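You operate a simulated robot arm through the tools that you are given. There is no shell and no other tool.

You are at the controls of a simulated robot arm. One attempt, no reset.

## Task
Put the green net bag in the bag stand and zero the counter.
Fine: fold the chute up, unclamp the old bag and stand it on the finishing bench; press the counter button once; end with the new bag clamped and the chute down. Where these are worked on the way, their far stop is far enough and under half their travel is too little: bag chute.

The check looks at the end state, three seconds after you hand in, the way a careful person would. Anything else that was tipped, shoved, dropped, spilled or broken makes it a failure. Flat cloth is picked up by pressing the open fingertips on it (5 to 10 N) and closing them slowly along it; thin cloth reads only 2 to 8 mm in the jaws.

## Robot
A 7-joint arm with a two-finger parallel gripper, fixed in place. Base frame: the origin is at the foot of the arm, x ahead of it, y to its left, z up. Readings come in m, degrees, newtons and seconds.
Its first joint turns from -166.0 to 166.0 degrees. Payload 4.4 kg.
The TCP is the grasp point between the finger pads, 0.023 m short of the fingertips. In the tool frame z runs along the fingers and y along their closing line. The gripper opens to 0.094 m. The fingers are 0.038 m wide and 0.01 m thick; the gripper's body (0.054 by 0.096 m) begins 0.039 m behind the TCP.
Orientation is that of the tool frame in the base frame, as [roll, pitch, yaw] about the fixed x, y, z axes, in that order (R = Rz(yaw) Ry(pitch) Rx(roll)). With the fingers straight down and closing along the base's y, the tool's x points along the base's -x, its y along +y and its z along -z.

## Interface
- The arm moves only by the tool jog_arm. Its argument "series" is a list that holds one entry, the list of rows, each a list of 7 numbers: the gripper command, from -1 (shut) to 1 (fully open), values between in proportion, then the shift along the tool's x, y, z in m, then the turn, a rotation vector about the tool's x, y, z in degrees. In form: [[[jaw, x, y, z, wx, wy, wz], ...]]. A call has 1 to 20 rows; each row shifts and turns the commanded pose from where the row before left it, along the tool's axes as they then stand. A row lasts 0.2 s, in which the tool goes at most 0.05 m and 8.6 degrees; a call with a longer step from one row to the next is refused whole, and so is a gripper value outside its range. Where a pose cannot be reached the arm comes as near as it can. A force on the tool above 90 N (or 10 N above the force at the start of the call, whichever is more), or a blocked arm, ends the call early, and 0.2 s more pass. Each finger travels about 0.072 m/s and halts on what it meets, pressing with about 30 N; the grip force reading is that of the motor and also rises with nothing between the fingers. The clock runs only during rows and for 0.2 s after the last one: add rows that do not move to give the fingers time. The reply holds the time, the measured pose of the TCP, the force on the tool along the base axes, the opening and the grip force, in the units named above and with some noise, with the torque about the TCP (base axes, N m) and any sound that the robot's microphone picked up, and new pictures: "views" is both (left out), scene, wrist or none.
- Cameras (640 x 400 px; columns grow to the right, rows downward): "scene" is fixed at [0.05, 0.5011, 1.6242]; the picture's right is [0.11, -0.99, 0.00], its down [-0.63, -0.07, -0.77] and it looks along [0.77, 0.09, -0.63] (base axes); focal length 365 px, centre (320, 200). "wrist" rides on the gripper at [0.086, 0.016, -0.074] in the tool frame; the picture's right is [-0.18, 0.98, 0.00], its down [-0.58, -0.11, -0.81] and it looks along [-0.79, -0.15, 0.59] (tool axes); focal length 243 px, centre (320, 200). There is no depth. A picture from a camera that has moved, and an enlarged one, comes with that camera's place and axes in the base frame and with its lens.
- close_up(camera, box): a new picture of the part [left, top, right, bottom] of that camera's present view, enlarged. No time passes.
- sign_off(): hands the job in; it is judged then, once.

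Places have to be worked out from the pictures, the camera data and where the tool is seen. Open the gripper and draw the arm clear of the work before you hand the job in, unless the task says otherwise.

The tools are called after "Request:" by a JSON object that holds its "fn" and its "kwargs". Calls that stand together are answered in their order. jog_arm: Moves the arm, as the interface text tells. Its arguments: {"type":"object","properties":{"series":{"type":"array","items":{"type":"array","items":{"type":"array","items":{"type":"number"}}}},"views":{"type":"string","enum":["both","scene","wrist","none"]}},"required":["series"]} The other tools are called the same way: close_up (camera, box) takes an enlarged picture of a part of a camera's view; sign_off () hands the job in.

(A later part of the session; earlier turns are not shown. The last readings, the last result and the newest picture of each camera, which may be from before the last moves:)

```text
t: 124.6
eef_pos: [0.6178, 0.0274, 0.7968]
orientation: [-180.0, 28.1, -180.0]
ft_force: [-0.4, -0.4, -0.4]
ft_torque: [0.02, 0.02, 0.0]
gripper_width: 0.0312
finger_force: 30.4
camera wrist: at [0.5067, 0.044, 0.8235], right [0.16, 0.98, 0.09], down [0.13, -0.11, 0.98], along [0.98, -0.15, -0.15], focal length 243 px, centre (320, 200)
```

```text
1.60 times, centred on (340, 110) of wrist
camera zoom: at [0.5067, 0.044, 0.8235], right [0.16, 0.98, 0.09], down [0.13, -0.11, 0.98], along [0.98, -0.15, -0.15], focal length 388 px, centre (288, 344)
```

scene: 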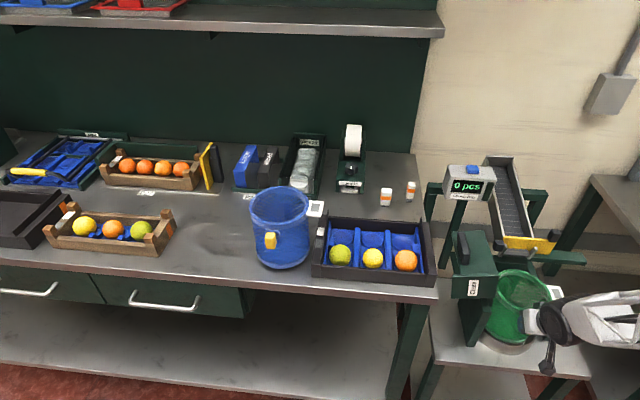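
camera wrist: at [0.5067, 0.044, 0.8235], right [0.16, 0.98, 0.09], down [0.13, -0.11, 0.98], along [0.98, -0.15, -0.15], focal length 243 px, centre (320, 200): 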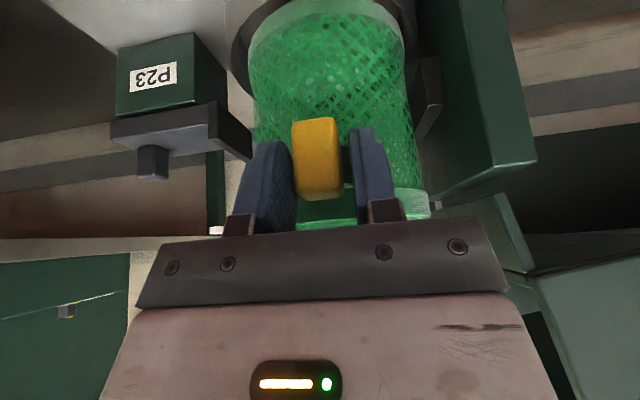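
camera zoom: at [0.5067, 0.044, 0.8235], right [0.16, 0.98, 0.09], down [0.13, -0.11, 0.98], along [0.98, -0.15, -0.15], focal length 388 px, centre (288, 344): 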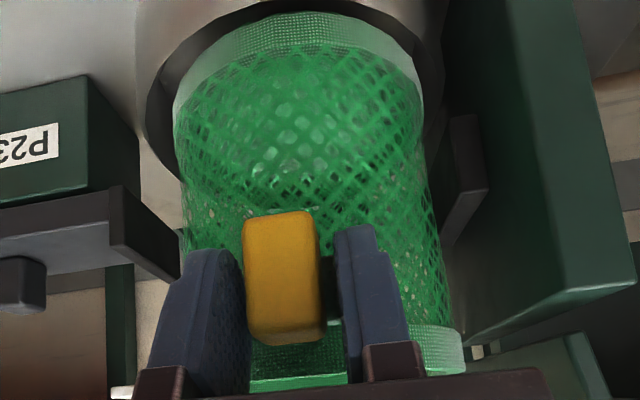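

Nicely inside the ring opening. I continue lowering to the floor of the ring.

Request:
{"fn": "jog_arm", "kwargs": {"series": [[[-1, 0.0028, -0.002, 0.0053, 0, 0, 0], [-1, 0.0028, 0, 0.0053, 0, 0, 0], [-1, 0.0028, 0, 0.0053, 0, 0, 0], [-1, 0.0014, 0, 0.0027, 0, 0, 0], [-1, 0, 0, 0, 0, 0, 0]]], "views": "both"}}

Request:
{"fn": "close_up", "kwargs": {"camera": "scene", "box": [450, 220, 610, 360]}}

Request:
{"fn": "close_up", "kwargs": {"camera": "wrist", "box": [140, 0, 540, 220]}}

```text
t: 125.8
eef_pos: [0.6175, 0.0273, 0.7765]
orientation: [179.9, 28.1, -180.0]
ft_force: [-0.1, 0.0, -1.0]
ft_torque: [-0.02, 0.02, 0.0]
gripper_width: 0.0311
finger_force: 30.1
camera wrist: at [0.5067, 0.0431, 0.8024], right [0.16, 0.98, 0.09], down [0.13, -0.11, 0.98], along [0.98, -0.15, -0.15], focal length 243 px, centre (320, 200)
```

scene: 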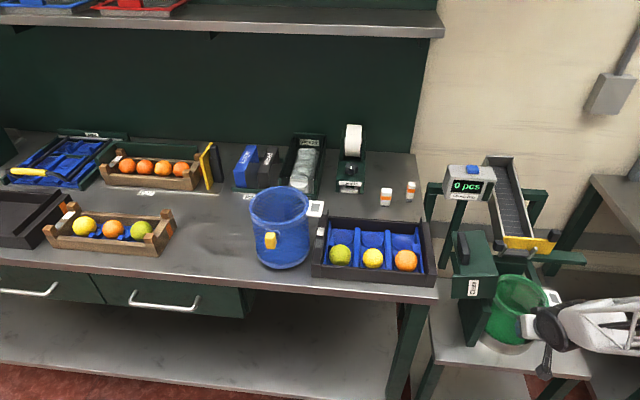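
wrist: 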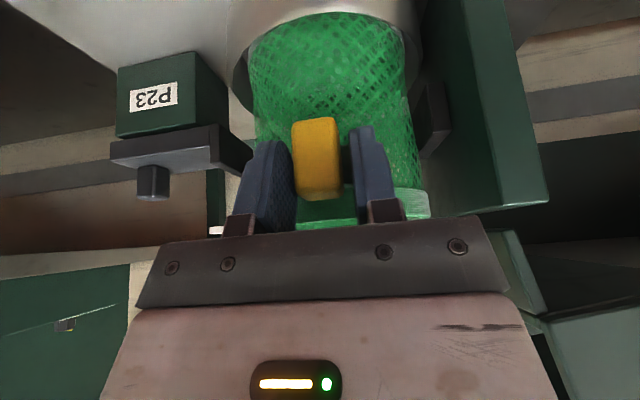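

```text
2.86 times, centred on (530, 290) of scene
camera zoom: at [0.05, 0.5011, 1.6242], right [0.11, -0.99, 0.0], down [-0.63, -0.07, -0.77], along [0.77, 0.09, -0.63], focal length 1044 px, centre (-280, -57)
```

zoom: 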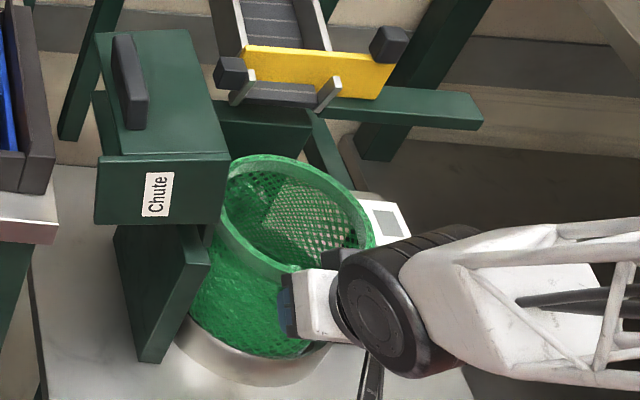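

```text
1.60 times, centred on (340, 110) of wrist
camera zoom: at [0.5067, 0.0431, 0.8024], right [0.16, 0.98, 0.09], down [0.13, -0.11, 0.98], along [0.98, -0.15, -0.15], focal length 388 px, centre (288, 344)
```

zoom: 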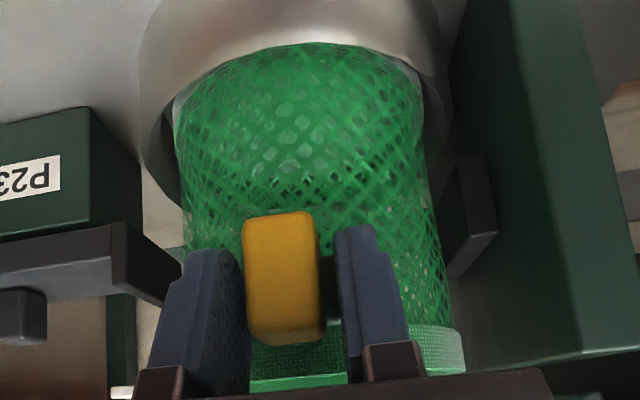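

Inside the ring, no contact yet. I go on in 3 mm steps to feel the floor.

Request:
{"fn": "jog_arm", "kwargs": {"series": [[[-1, 0.0014, 0, 0.0027, 0, 0, 0], [-1, 0.0014, 0, 0.0027, 0, 0, 0], [-1, 0, 0, 0, 0, 0, 0]]], "views": "none"}}

```text
t: 126.6
eef_pos: [0.6165, 0.0266, 0.7714]
orientation: [179.9, 28.1, -180.0]
ft_force: [0.1, -0.5, -1.0]
ft_torque: [0.01, 0.03, 0.05]
gripper_width: 0.031
finger_force: 29.7
```

Still free; two more small steps.

Request:
{"fn": "jog_arm", "kwargs": {"series": [[[-1, 0.0014, 0, 0.0027, 0, 0, 0], [-1, 0.0014, 0, 0.0027, 0, 0, 0], [-1, 0, 0, 0, 0, 0, 0]]], "views": "none"}}

```text
t: 127.4
eef_pos: [0.6188, 0.0262, 0.7661]
orientation: [179.9, 28.3, -180.0]
ft_force: [-4.0, 2.8, 40.0]
ft_torque: [0.01, -1.0, 0.05]
gripper_width: 0.0314
finger_force: 29.6
```

Floor contact (40 N). I ease up 2 mm, open the fingers and back out along them.

Request:
{"fn": "jog_arm", "kwargs": {"series": [[[-1, -0.0012, 0, -0.0022, 0, 0, 0], [-0.6, 0, 0, 0, 0, 0, 0], [-0.3, 0, 0, 0, 0, 0, 0], [-0.1, 0, 0, 0, 0, 0, 0], [0.1, 0, 0, 0, 0, 0, 0], [0.1, 0, 0, 0, 0, 0, 0], [0.1, 0, 0, -0.015, 0, 0, 0], [0.1, 0, 0, -0.025, 0, 0, 0], [0.1, 0, 0, -0.035, 0, 0, 0], [0.1, 0, 0, -0.035, 0, 0, 0], [0.1, 0, 0, 0, 0, 0, 0]]], "views": "both"}}

Request:
{"fn": "close_up", "kwargs": {"camera": "scene", "box": [450, 220, 610, 360]}}

Request:
{"fn": "close_up", "kwargs": {"camera": "wrist", "box": [140, 0, 540, 220]}}

```text
t: 129.8
eef_pos: [0.5654, 0.0258, 0.8642]
orientation: [179.8, 28.0, 179.9]
ft_force: [-0.2, 0.2, -0.3]
ft_torque: [-0.01, -0.01, 0.01]
gripper_width: 0.0517
finger_force: 0.0
camera wrist: at [0.4536, 0.0424, 0.8895], right [0.16, 0.98, 0.09], down [0.13, -0.11, 0.98], along [0.98, -0.15, -0.15], focal length 243 px, centre (320, 200)
```

scene: 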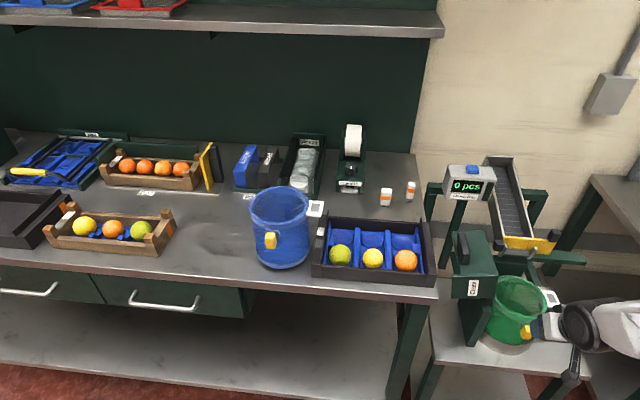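
wrist: 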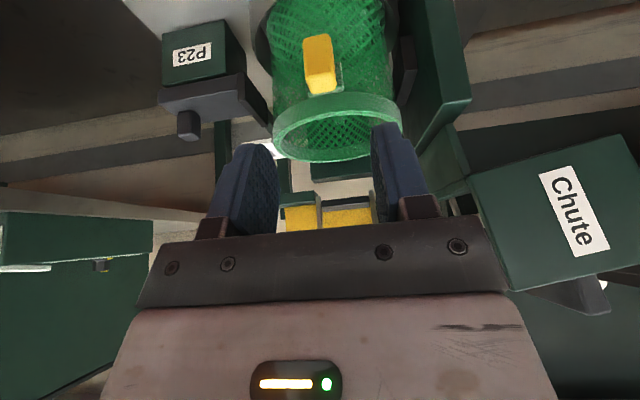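

```text
2.86 times, centred on (530, 290) of scene
camera zoom: at [0.05, 0.5011, 1.6242], right [0.11, -0.99, 0.0], down [-0.63, -0.07, -0.77], along [0.77, 0.09, -0.63], focal length 1044 px, centre (-280, -57)
```

zoom: 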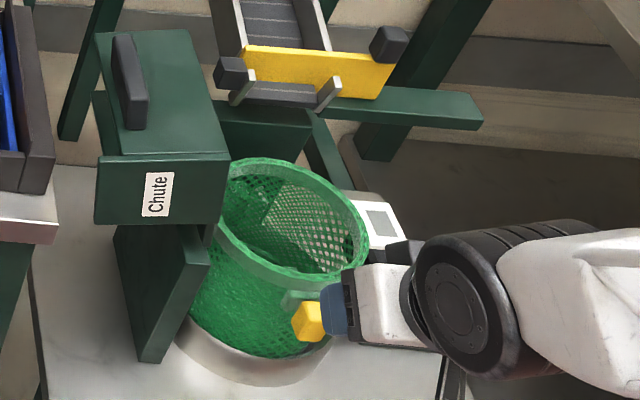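

```text
1.60 times, centred on (340, 110) of wrist
camera zoom: at [0.4536, 0.0424, 0.8895], right [0.16, 0.98, 0.09], down [0.13, -0.11, 0.98], along [0.98, -0.15, -0.15], focal length 388 px, centre (288, 344)
```

zoom: 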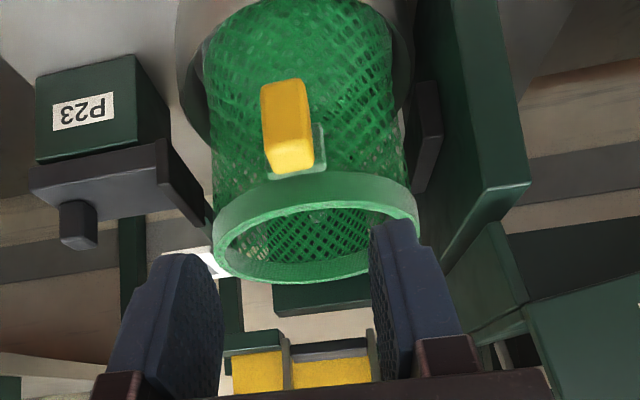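

The green bag stands in the ring. Now for the clamp: I rise, straighten the tool and go over the knob (now at y ≈ -0.16).

Request:
{"fn": "jog_arm", "kwargs": {"series": [[[0.1, -0.0211, 0, -0.0397, 0, 0, 0], [0.1, -0.0211, 0, -0.0397, 0, 0, 0], [0.1, 0, -0.0462, 0, 0, 7, 0], [0.1, 0, -0.0462, 0, 0, 7, 0], [0.1, 0, -0.0462, 0, 0, 7, 0], [0.1, 0, -0.0462, 0, 0, 7, 0], [0.1, -0.0417, 0, 0, 0, 0, 0], [0.1, -0.0417, 0, 0, 0, 0, 0], [0.1, -0.0417, 0, 0, 0, 0, 0], [0.1, -0.0417, 0, 0, 0, 0, 0], [0.1, 0, 0, 0.04, 0, 0, 0], [0.1, 0, 0, 0.04, 0, 0, 0], [0.1, 0, 0, 0.04, 0, 0, 0], [0.1, 0, 0, 0, 0, 0, 0]]], "views": "both"}}

Request:
{"fn": "close_up", "kwargs": {"camera": "wrist", "box": [200, 20, 460, 220]}}

Request:
{"fn": "close_up", "kwargs": {"camera": "scene", "box": [460, 250, 600, 360]}}

```text
t: 132.8
eef_pos: [0.7326, -0.1554, 0.8344]
orientation: [179.9, 0.0, -179.9]
ft_force: [0.0, -0.6, 1.0]
ft_torque: [-0.02, 0.0, -0.01]
gripper_width: 0.0517
finger_force: 0.1
camera wrist: at [0.6472, -0.1386, 0.9095], right [0.18, 0.98, 0.0], down [0.58, -0.11, 0.81], along [0.79, -0.15, -0.59], focal length 243 px, centre (320, 200)
```

scene: 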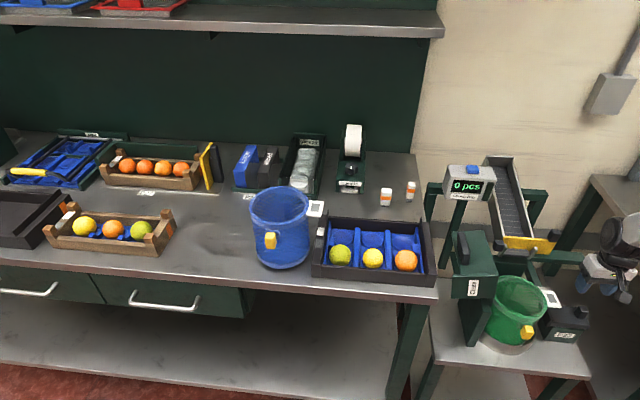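
wrist: 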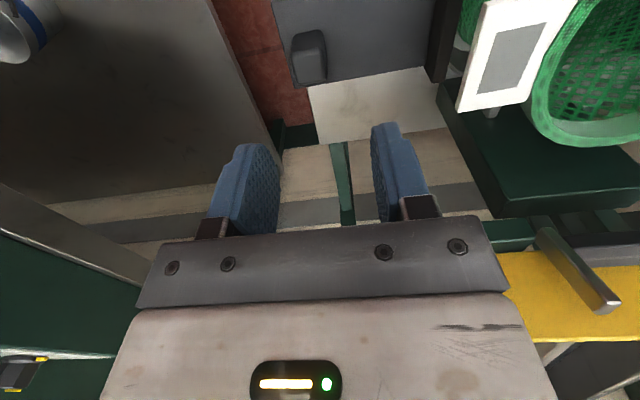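

```text
2.00 times, centred on (330, 120) of wrist
camera zoom: at [0.6472, -0.1386, 0.9095], right [0.18, 0.98, 0.0], down [0.58, -0.11, 0.81], along [0.79, -0.15, -0.59], focal length 485 px, centre (300, 360)
```

zoom: 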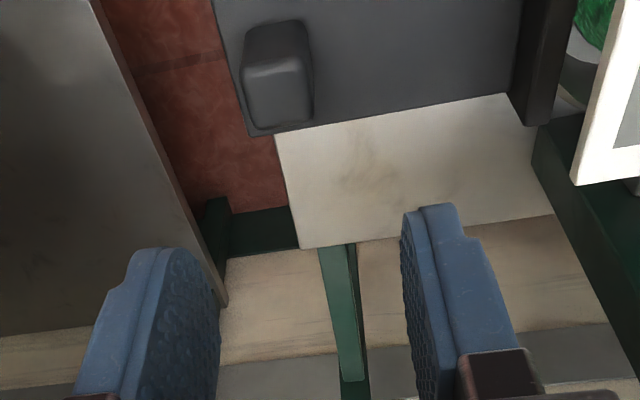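

```text
3.64 times, centred on (530, 305) of scene
camera zoom: at [0.05, 0.5011, 1.6242], right [0.11, -0.99, 0.0], down [-0.63, -0.07, -0.77], along [0.77, 0.09, -0.63], focal length 1329 px, centre (-444, -182)
```

zoom: 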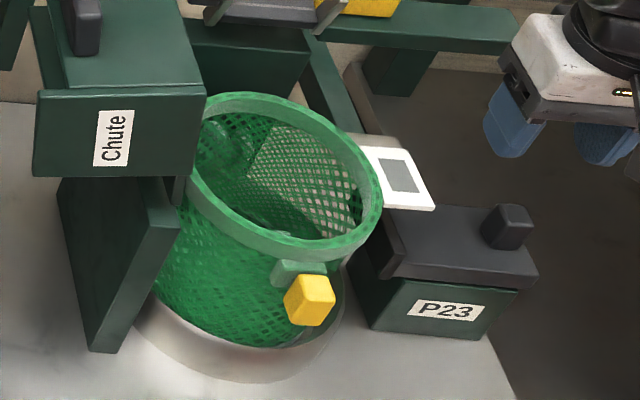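

The knob is at (0.732, -0.160). I lower the fingers around it and close to a loose cage.

Request:
{"fn": "jog_arm", "kwargs": {"series": [[[0.1, 0, -0.0045, 0.032, 0, 0, 0], [0.1, 0, 0, 0.032, 0, 0, 0], [0.1, 0, 0, 0.0305, 0, 0, 0], [0.1, 0, 0, 0, 0, 0, 0], [-0.2, 0, 0, 0, 0, 0, 0], [-0.4, 0, 0, 0, 0, 0, 0], [-0.4, 0, 0, 0, 0, 0, 0]]], "views": "wrist"}}

Request:
{"fn": "close_up", "kwargs": {"camera": "wrist", "box": [200, 40, 460, 240]}}

```text
t: 134.4
eef_pos: [0.7332, -0.1632, 0.7399]
orientation: [179.9, 0.0, -179.9]
ft_force: [0.0, 1.2, -1.2]
ft_torque: [-0.07, -0.02, -0.01]
gripper_width: 0.0285
finger_force: 0.4
camera wrist: at [0.6475, -0.1467, 0.8142], right [0.18, 0.98, 0.0], down [0.58, -0.11, 0.81], along [0.79, -0.15, -0.59], focal length 243 px, centre (320, 200)
```

wrist: 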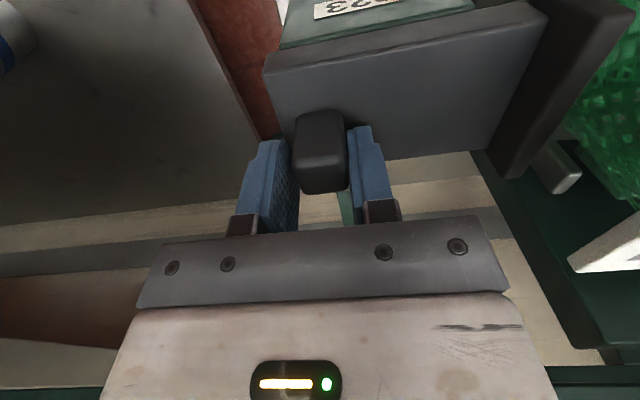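

```text
2.00 times, centred on (330, 140) of wrist
camera zoom: at [0.6475, -0.1467, 0.8142], right [0.18, 0.98, 0.0], down [0.58, -0.11, 0.81], along [0.79, -0.15, -0.59], focal length 485 px, centre (300, 320)
```

zoom: 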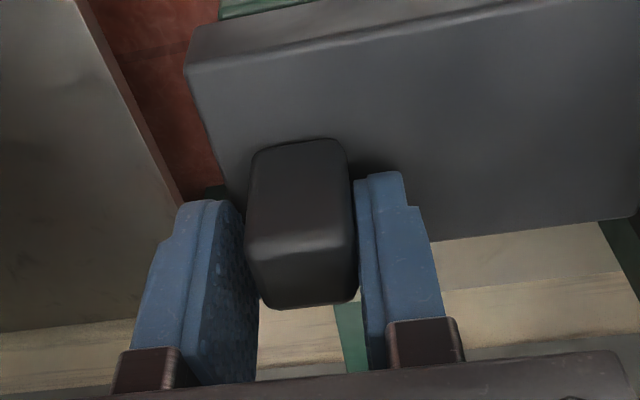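

The knob is caged. I push it inward (+y) in small steps, watching the force and the counter's clamp light.

Request:
{"fn": "jog_arm", "kwargs": {"series": [[[-0.4, 0, 0.004, 0, 0, 0, 0], [-0.4, 0, 0.004, 0, 0, 0, 0], [-0.4, 0, 0.004, 0, 0, 0, 0], [-0.4, 0, 0.004, 0, 0, 0, 0], [-0.4, 0, 0.004, 0, 0, 0, 0], [-0.4, 0, 0, 0, 0, 0, 0]]], "views": "scene"}}

Request:
{"fn": "close_up", "kwargs": {"camera": "scene", "box": [460, 250, 600, 360]}}

```text
t: 135.8
eef_pos: [0.7323, -0.1427, 0.7387]
orientation: [179.9, 0.0, -179.9]
ft_force: [0.1, -2.7, 2.6]
ft_torque: [-0.06, 0.01, 0.01]
gripper_width: 0.0291
finger_force: 0.7
```

scene: 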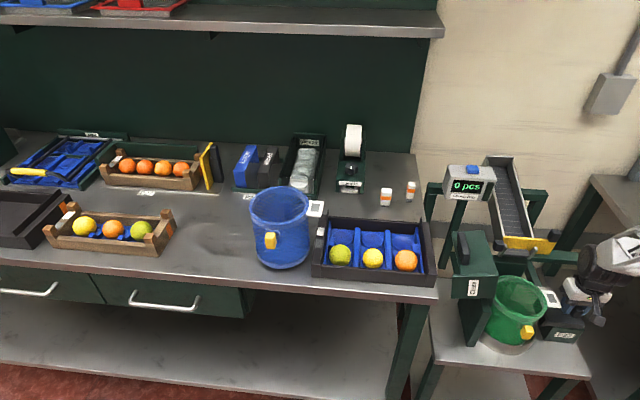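

```text
3.64 times, centred on (530, 305) of scene
camera zoom: at [0.05, 0.5011, 1.6242], right [0.11, -0.99, 0.0], down [-0.63, -0.07, -0.77], along [0.77, 0.09, -0.63], focal length 1329 px, centre (-444, -182)
```

zoom: 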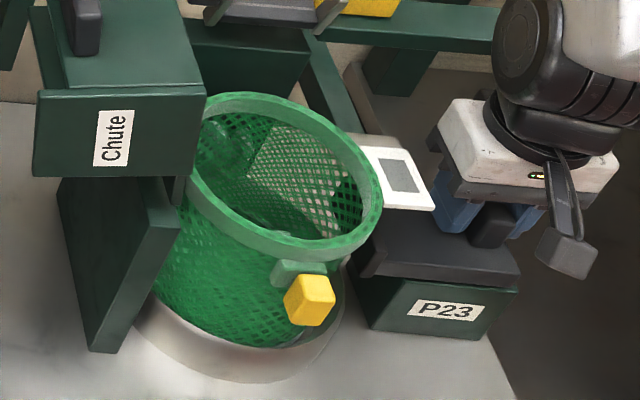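

Moving freely (3 N). I continue pushing.

Request:
{"fn": "jog_arm", "kwargs": {"series": [[[-0.4, 0, 0.003, 0, 0, 0, 0], [-0.4, 0, 0.003, 0, 0, 0, 0], [-0.4, 0, 0.003, 0, 0, 0, 0], [-0.4, 0, 0, 0, 0, 0, 0]]], "views": "scene"}}

Request:
{"fn": "close_up", "kwargs": {"camera": "scene", "box": [430, 150, 610, 360]}}

```text
t: 136.8
eef_pos: [0.733, -0.1343, 0.7395]
orientation: [180.0, 0.0, -180.0]
ft_force: [0.5, -1.3, 1.1]
ft_torque: [-0.07, -0.02, -0.02]
gripper_width: 0.0287
finger_force: 1.1
```

scene: 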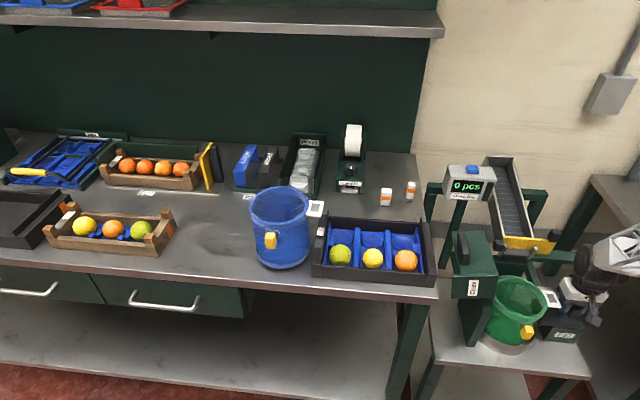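

```text
1.90 times, centred on (520, 255) of scene
camera zoom: at [0.05, 0.5011, 1.6242], right [0.11, -0.99, 0.0], down [-0.63, -0.07, -0.77], along [0.77, 0.09, -0.63], focal length 696 px, centre (-61, 95)
```

zoom: 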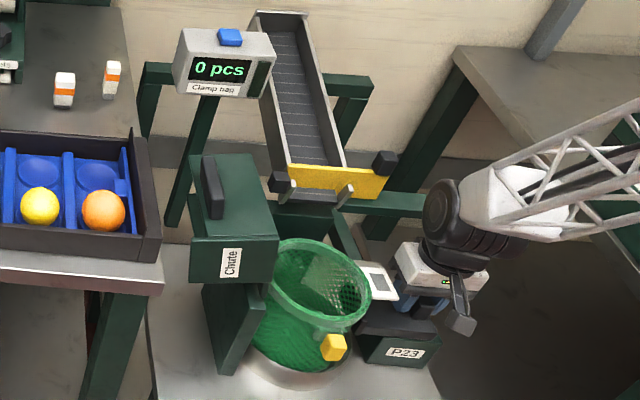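

No stop and no light yet. I continue in 2–3 mm steps.

Request:
{"fn": "jog_arm", "kwargs": {"series": [[[-0.4, 0, 0.002, 0, 0, 0, 0], [-0.4, 0, 0.002, 0, 0, 0, 0], [-0.4, 0, 0, 0, 0, 0, 0]]], "views": "scene"}}

Request:
{"fn": "close_up", "kwargs": {"camera": "scene", "box": [430, 150, 610, 360]}}

```text
t: 137.6
eef_pos: [0.7333, -0.1305, 0.7393]
orientation: [179.8, 0.0, -179.8]
ft_force: [0.2, -2.4, -1.6]
ft_torque: [-0.03, 0.0, -0.01]
gripper_width: 0.0291
finger_force: 1.2
```

scene: 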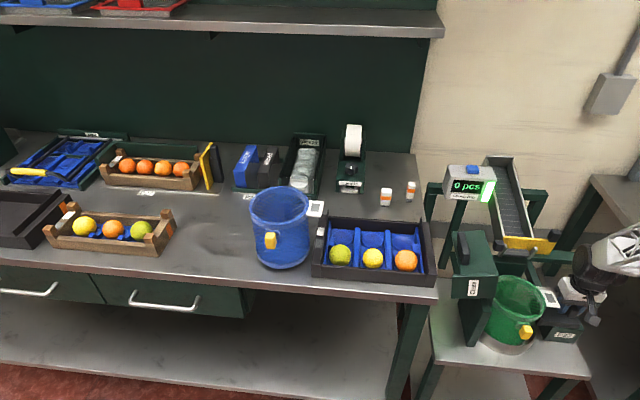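

```text
1.90 times, centred on (520, 255) of scene
camera zoom: at [0.05, 0.5011, 1.6242], right [0.11, -0.99, 0.0], down [-0.63, -0.07, -0.77], along [0.77, 0.09, -0.63], focal length 696 px, centre (-61, 95)
```

zoom: 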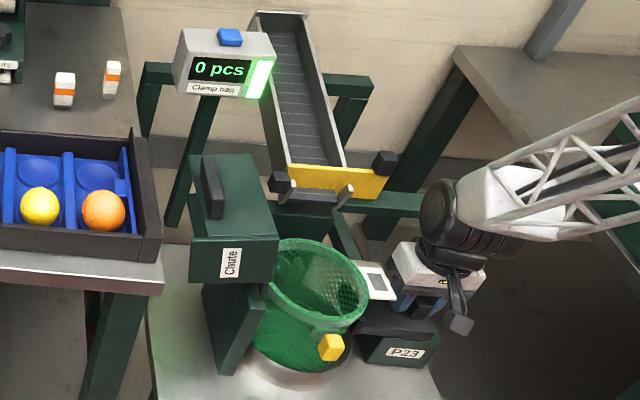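

The light came on green: clamped. I push a touch more to find firm contact.

Request:
{"fn": "jog_arm", "kwargs": {"series": [[[-0.4, 0, 0.002, 0, 0, 0, 0], [-0.4, 0, 0.002, 0, 0, 0, 0], [-0.4, 0, 0, 0, 0, 0, 0]]], "views": "scene"}}

Request:
{"fn": "close_up", "kwargs": {"camera": "scene", "box": [460, 250, 600, 360]}}

```text
t: 138.4
eef_pos: [0.7333, -0.1251, 0.7385]
orientation: [-180.0, 0.0, -179.9]
ft_force: [-1.7, -9.5, 0.7]
ft_torque: [-0.2, -0.08, 0.04]
gripper_width: 0.0327
finger_force: 5.2
```

scene: 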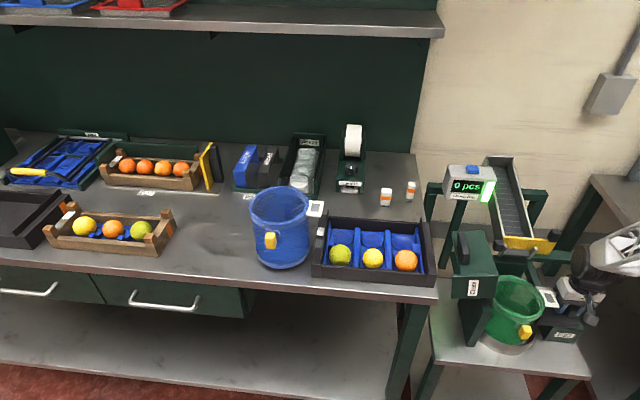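

```text
3.64 times, centred on (530, 305) of scene
camera zoom: at [0.05, 0.5011, 1.6242], right [0.11, -0.99, 0.0], down [-0.63, -0.07, -0.77], along [0.77, 0.09, -0.63], focal length 1329 px, centre (-444, -182)
```

zoom: 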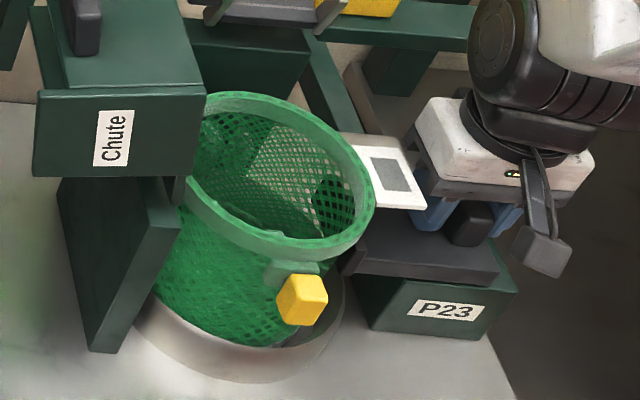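

The clamp is firm (about 10 N) and the light stays green. I open, rise clear and go over to the folded chute's handle.

Request:
{"fn": "jog_arm", "kwargs": {"series": [[[-0.1, 0, -0.001, 0, 0, 0, 0], [0.1, 0, -0.003, 0, 0, 0, 0], [0.1, 0, 0, 0, 0, 0, 0], [0.1, 0, -0.003, -0.03, 0, 0, 0], [0.1, 0, -0.01, -0.04, 0, 0, 0], [0.1, 0, 0, -0.048, 0, 0, 0], [0.1, 0, 0, -0.048, 0, 0, 0], [0.1, 0, 0, -0.048, 0, 0, 0], [0.1, 0, 0, -0.048, 0, 0, 0], [0.1, 0, 0, -0.048, 0, 0, 0], [0.1, 0, 0, -0.048, 0, 0, 0], [0.1, 0, 0, -0.048, 0, 0, 0], [0.1, 0, 0.045, 0, 0, 0, 0], [0.1, 0, 0.045, 0, 0, 0, 0], [0.1, 0, 0.045, 0, 0, 0, 0], [0.1, 0, 0.045, 0, 0, 0, 0], [0.1, 0, 0.045, 0, 0, 0, 0], [0.1, 0, 0.045, 0, 0, 0, 0], [0.1, 0, 0.045, 0, 0, 0, 0], [0.1, 0, 0, 0, 0, 0, 0]]], "views": "both"}}

Request:
{"fn": "close_up", "kwargs": {"camera": "wrist", "box": [200, 0, 480, 220]}}

Request:
{"fn": "close_up", "kwargs": {"camera": "scene", "box": [430, 150, 610, 360]}}

```text
t: 142.6
eef_pos: [0.7313, 0.1721, 1.1454]
orientation: [180.0, -0.1, -179.9]
ft_force: [-0.8, -0.3, 0.2]
ft_torque: [-0.02, -0.01, 0.01]
gripper_width: 0.0518
finger_force: 0.0
camera wrist: at [0.645, 0.1885, 1.2216], right [0.18, 0.98, 0.0], down [0.58, -0.11, 0.81], along [0.79, -0.15, -0.59], focal length 243 px, centre (320, 200)
```

scene: 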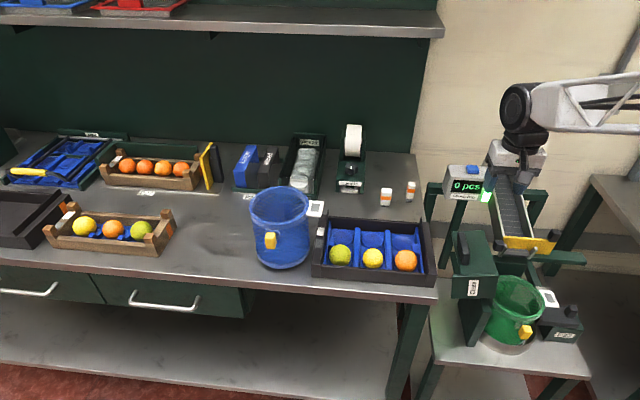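
wrist: 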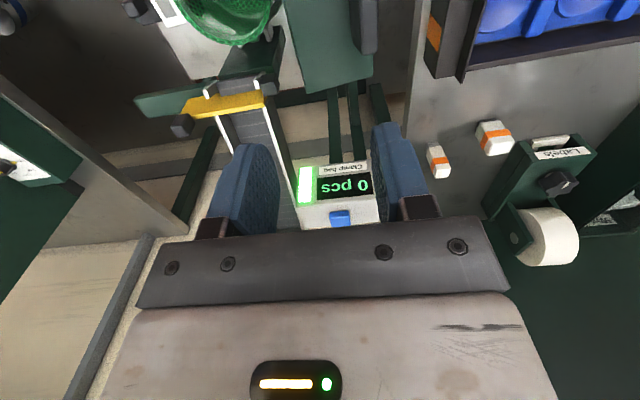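

```text
1.82 times, centred on (340, 110) of wrist
camera zoom: at [0.645, 0.1885, 1.2216], right [0.18, 0.98, 0.0], down [0.58, -0.11, 0.81], along [0.79, -0.15, -0.59], focal length 441 px, centre (284, 364)
```

zoom: 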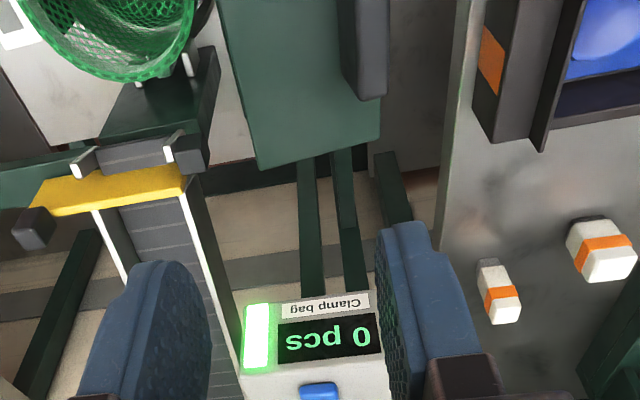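

```text
1.90 times, centred on (520, 255) of scene
camera zoom: at [0.05, 0.5011, 1.6242], right [0.11, -0.99, 0.0], down [-0.63, -0.07, -0.77], along [0.77, 0.09, -0.63], focal length 696 px, centre (-61, 95)
```

zoom: 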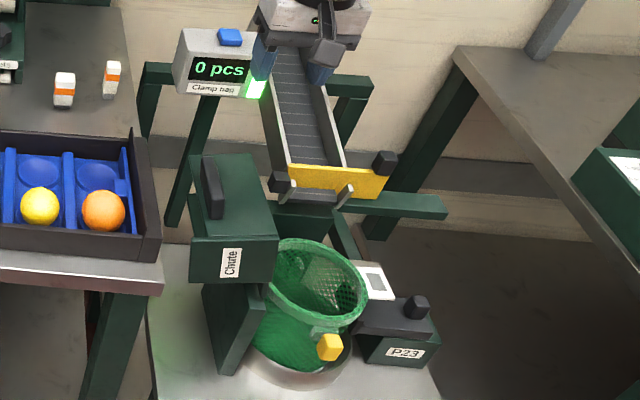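

Clamp light is green. The chute rests at about 108–110°, handle edge near y 0.205, z 0.955. I tilt the tool 18° to match the handle plate and move to just above it.

Request:
{"fn": "jog_arm", "kwargs": {"series": [[[0.1, 0, 0, 0, 6, 0, 0], [0.1, 0, 0, 0, 6, 0, 0], [0.1, 0, 0, 0, 6, 0, 0], [0.1, 0, 0.0305, 0.0275, 0, 0, 0], [0.1, 0, 0.0305, 0.0275, 0, 0, 0], [0.1, 0, 0.0305, 0.0275, 0, 0, 0], [0.1, 0, 0, 0, 0, 0, 0]]], "views": "both"}}

Request:
{"fn": "close_up", "kwargs": {"camera": "wrist", "box": [200, 0, 480, 220]}}

```text
t: 144.2
eef_pos: [0.7316, 0.2317, 1.0389]
orientation: [-162.1, 0.0, -180.0]
ft_force: [0.3, -0.2, 0.9]
ft_torque: [0.02, 0.0, 0.01]
gripper_width: 0.0515
finger_force: 0.0
camera wrist: at [0.6458, 0.2699, 1.1042], right [0.18, 0.94, -0.3], down [0.58, 0.15, 0.8], along [0.79, -0.32, -0.52], focal length 243 px, centre (320, 200)
```

scene: 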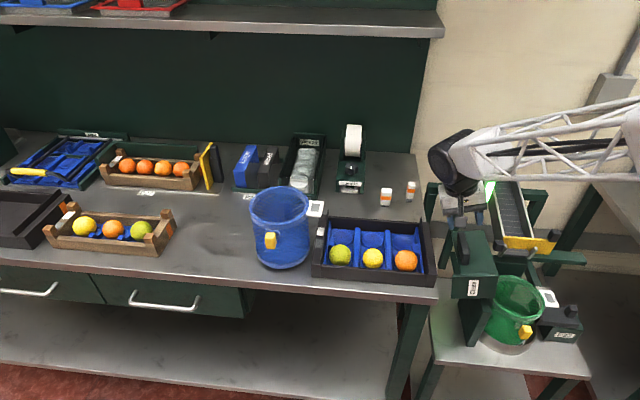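
wrist: 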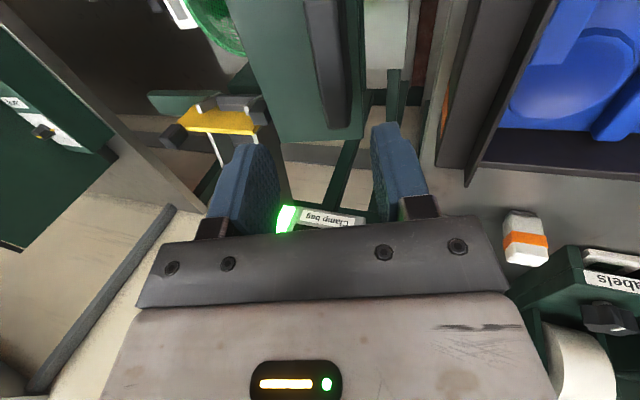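

```text
1.82 times, centred on (340, 110) of wrist
camera zoom: at [0.6458, 0.2699, 1.1042], right [0.18, 0.94, -0.3], down [0.58, 0.15, 0.8], along [0.79, -0.32, -0.52], focal length 441 px, centre (284, 364)
```

zoom: 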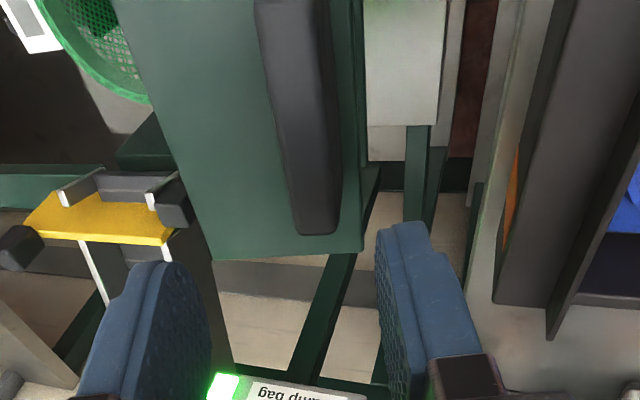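

The handle plate lies between the finger lines, slightly to +y. I shift 4 mm and slide down over it.

Request:
{"fn": "jog_arm", "kwargs": {"series": [[[0.1, 0, 0.004, 0.02, 0, 0, 0], [0.1, 0, 0, 0.025, 0, 0, 0], [0.1, 0, 0, 0.025, 0, 0, 0], [0.1, 0, 0, 0.01, 0, 0, 0], [0.1, 0, 0, 0, 0, 0, 0]]], "views": "both"}}

Request:
{"fn": "close_up", "kwargs": {"camera": "wrist", "box": [200, 0, 440, 240]}}

Request:
{"fn": "close_up", "kwargs": {"camera": "scene", "box": [430, 180, 550, 300]}}

```text
t: 145.4
eef_pos: [0.7333, 0.2124, 0.9616]
orientation: [-162.1, 0.0, -179.9]
ft_force: [0.2, -0.5, 1.0]
ft_torque: [-0.04, 0.01, -0.01]
gripper_width: 0.0516
finger_force: 0.1
camera wrist: at [0.6465, 0.2509, 1.0278], right [0.18, 0.94, -0.3], down [0.58, 0.15, 0.8], along [0.79, -0.32, -0.52], focal length 243 px, centre (320, 200)
```

scene: 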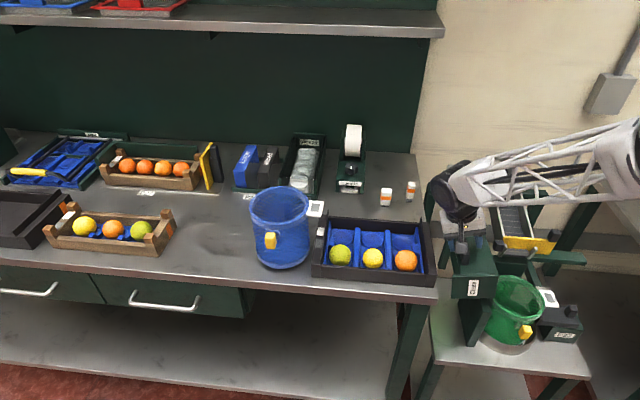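
wrist: 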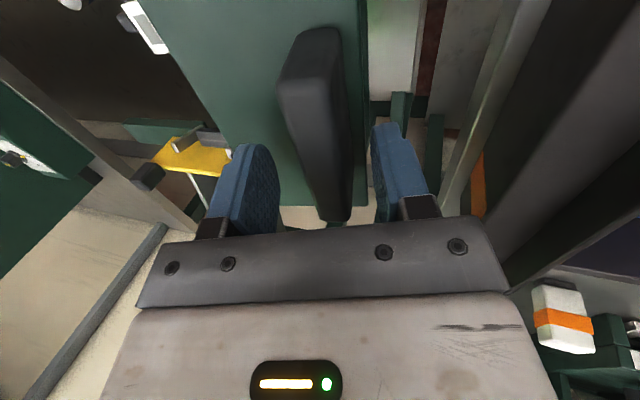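

```text
1.67 times, centred on (320, 120) of wrist
camera zoom: at [0.6465, 0.2509, 1.0278], right [0.18, 0.94, -0.3], down [0.58, 0.15, 0.8], along [0.79, -0.32, -0.52], focal length 404 px, centre (320, 333)
```

zoom: 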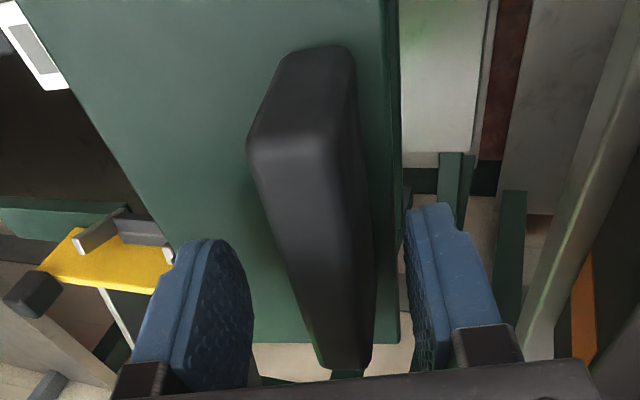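

```text
3.33 times, centred on (490, 240) of scene
camera zoom: at [0.05, 0.5011, 1.6242], right [0.11, -0.99, 0.0], down [-0.63, -0.07, -0.77], along [0.77, 0.09, -0.63], focal length 1218 px, centre (-247, 67)
```

zoom: 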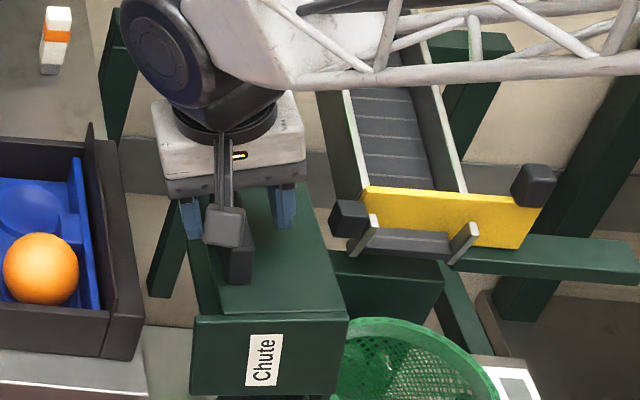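

The plate is well between the pads. I go 6 mm deeper, narrow the gap, and start bringing the chute back along the arc.

Request:
{"fn": "jog_arm", "kwargs": {"series": [[[0.1, 0, 0, 0.006, 0, 0, 0], [-0.25, 0, 0, 0, 0, 0, 0], [-0.25, 0, 0, 0, 0, 0, 0], [-0.25, 0, -0.0173, -0.0046, -6, 0, 0], [-0.25, 0, -0.0173, -0.0046, -6, 0, 0], [-0.25, 0, -0.0173, -0.0046, -6, 0, 0], [-0.25, 0, 0, 0, 0, 0, 0]]], "views": "both"}}

Request:
{"fn": "close_up", "kwargs": {"camera": "wrist", "box": [200, 0, 440, 240]}}

Request:
{"fn": "close_up", "kwargs": {"camera": "scene", "box": [430, 180, 590, 300]}}

```text
t: 147.0
eef_pos: [0.7319, 0.1632, 0.9799]
orientation: [179.9, 0.0, -179.9]
ft_force: [0.7, 0.2, 0.7]
ft_torque: [0.05, 0.05, -0.01]
gripper_width: 0.0356
finger_force: 0.7
camera wrist: at [0.6457, 0.1797, 1.0553], right [0.18, 0.98, 0.0], down [0.58, -0.11, 0.81], along [0.79, -0.15, -0.59], focal length 243 px, centre (320, 200)
```

scene: 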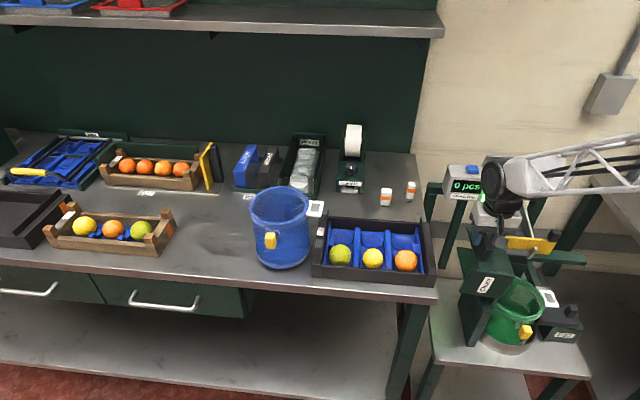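
wrist: 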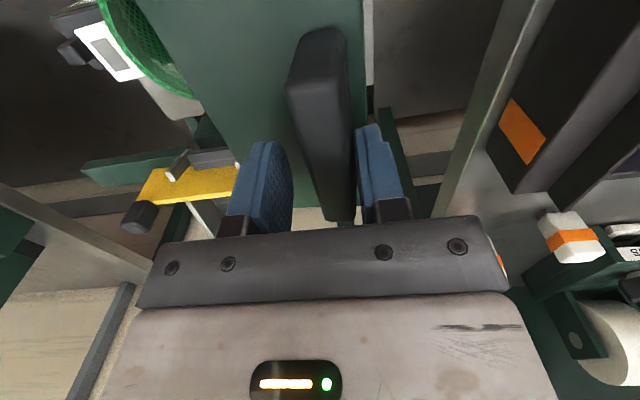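

```text
1.67 times, centred on (320, 120) of wrist
camera zoom: at [0.6457, 0.1797, 1.0553], right [0.18, 0.98, 0.0], down [0.58, -0.11, 0.81], along [0.79, -0.15, -0.59], focal length 404 px, centre (320, 333)
```

zoom: 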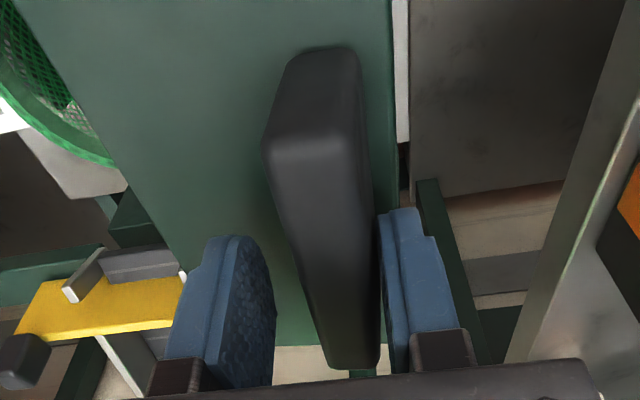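

```text
3.33 times, centred on (510, 240) of scene
camera zoom: at [0.05, 0.5011, 1.6242], right [0.11, -0.99, 0.0], down [-0.63, -0.07, -0.77], along [0.77, 0.09, -0.63], focal length 1218 px, centre (-313, 67)
```

zoom: 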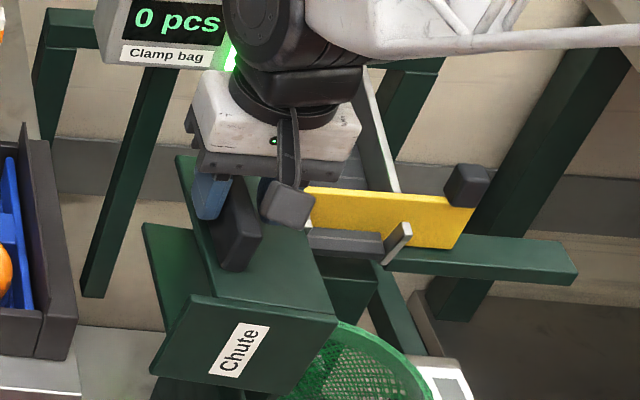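

The chute follows. I continue down the arc, 30° at a time.

Request:
{"fn": "jog_arm", "kwargs": {"series": [[[-0.25, 0, -0.0173, -0.0046, -6, 0, 0], [-0.25, 0, -0.0173, -0.0046, -6, 0, 0], [-0.25, 0, -0.0173, -0.0046, -6, 0, 0], [-0.25, 0, -0.0173, -0.0046, -6, 0, 0], [-0.25, 0, -0.0173, -0.0046, -6, 0, 0], [-0.25, 0, 0, 0, 0, 0, 0]]], "views": "both"}}

Request:
{"fn": "close_up", "kwargs": {"camera": "wrist", "box": [200, 0, 440, 240]}}

Request:
{"fn": "close_up", "kwargs": {"camera": "scene", "box": [450, 190, 610, 310]}}

```text
t: 148.4
eef_pos: [0.7336, 0.074, 0.9853]
orientation: [149.9, 0.0, -179.9]
ft_force: [-0.6, -0.4, 0.3]
ft_torque: [0.01, -0.04, 0.0]
gripper_width: 0.0351
finger_force: 0.0
camera wrist: at [0.6471, 0.0515, 1.0582], right [0.18, 0.85, 0.49], down [0.58, -0.5, 0.64], along [0.79, 0.17, -0.59], focal length 243 px, centre (320, 200)
```

scene: 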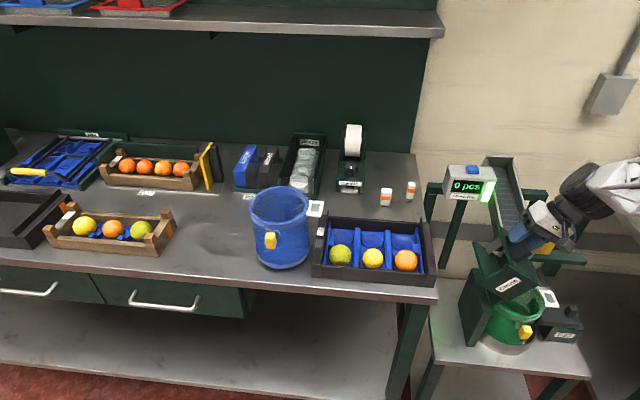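
wrist: 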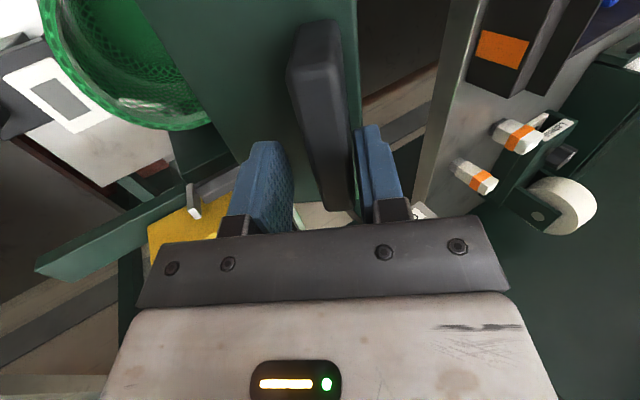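

```text
1.67 times, centred on (320, 120) of wrist
camera zoom: at [0.6471, 0.0515, 1.0582], right [0.18, 0.85, 0.49], down [0.58, -0.5, 0.64], along [0.79, 0.17, -0.59], focal length 404 px, centre (320, 333)
```

zoom: 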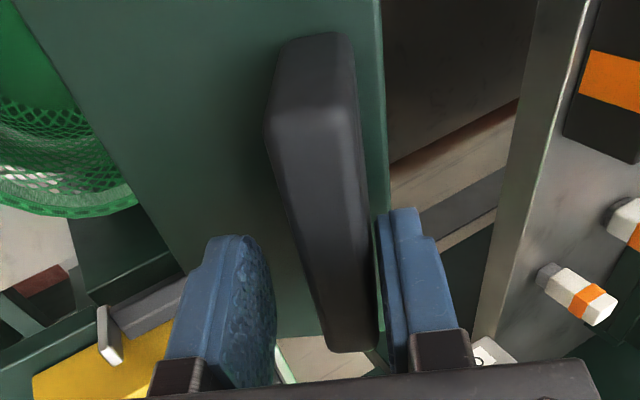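

```text
3.33 times, centred on (530, 250) of scene
camera zoom: at [0.05, 0.5011, 1.6242], right [0.11, -0.99, 0.0], down [-0.63, -0.07, -0.77], along [0.77, 0.09, -0.63], focal length 1218 px, centre (-380, 33)
```

zoom: 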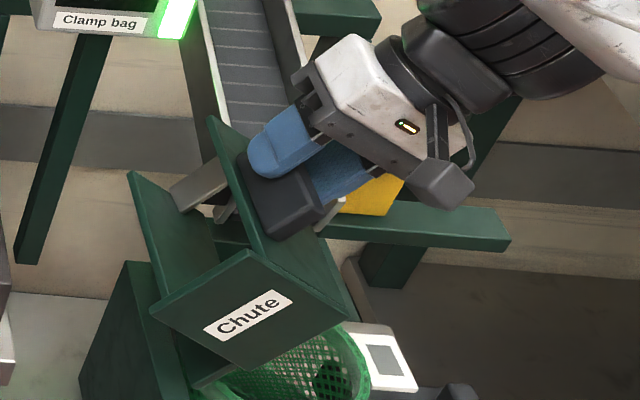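

Following well at about 60°. Next 30° down.

Request:
{"fn": "jog_arm", "kwargs": {"series": [[[-0.25, 0, -0.0173, -0.0046, -6, 0, 0], [-0.25, 0, -0.0173, -0.0046, -6, 0, 0], [-0.25, 0, -0.0173, -0.0046, -6, 0, 0], [-0.25, 0, -0.0173, -0.0046, -6, 0, 0], [-0.25, 0, -0.0173, -0.0046, -6, 0, 0], [-0.25, 0, 0, 0, 0, 0, 0]]], "views": "both"}}

Request:
{"fn": "close_up", "kwargs": {"camera": "wrist", "box": [200, 0, 440, 240]}}

Request:
{"fn": "close_up", "kwargs": {"camera": "scene", "box": [450, 200, 610, 320]}}

```text
t: 149.8
eef_pos: [0.7326, -0.0047, 0.9434]
orientation: [119.9, 0.0, -179.9]
ft_force: [-0.5, -0.6, -0.9]
ft_torque: [0.0, 0.03, -0.03]
gripper_width: 0.0357
finger_force: 0.3
camera wrist: at [0.6476, -0.0602, 0.9954], right [0.18, 0.49, 0.85], down [0.58, -0.75, 0.31], along [0.79, 0.44, -0.42], focal length 243 px, centre (320, 200)
```

scene: 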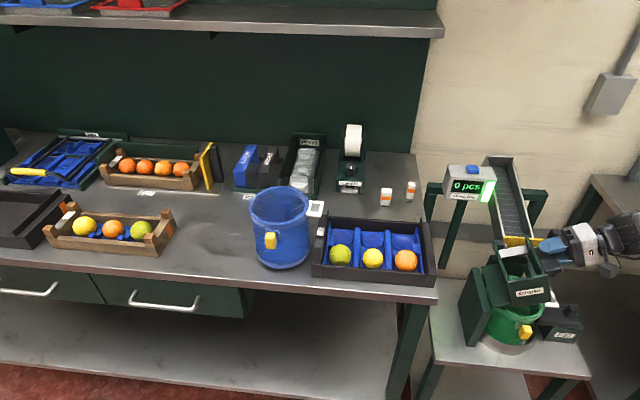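
wrist: 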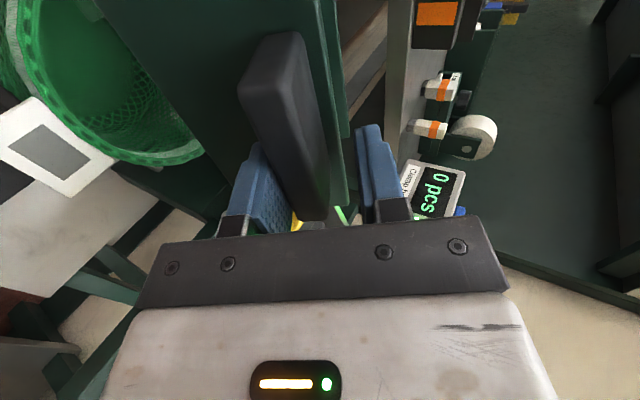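

```text
1.67 times, centred on (320, 120) of wrist
camera zoom: at [0.6476, -0.0602, 0.9954], right [0.18, 0.49, 0.85], down [0.58, -0.75, 0.31], along [0.79, 0.44, -0.42], focal length 404 px, centre (320, 333)
```

zoom: 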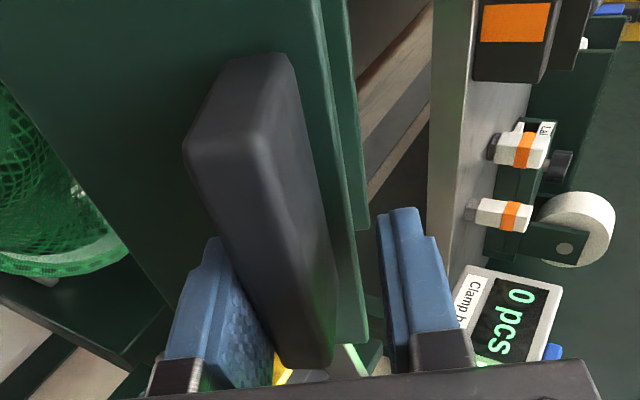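

```text
3.33 times, centred on (530, 260) of scene
camera zoom: at [0.05, 0.5011, 1.6242], right [0.11, -0.99, 0.0], down [-0.63, -0.07, -0.77], along [0.77, 0.09, -0.63], focal length 1218 px, centre (-380, 0)
```

zoom: 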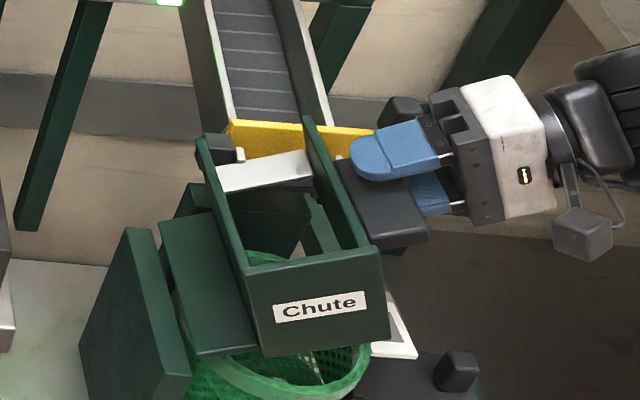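

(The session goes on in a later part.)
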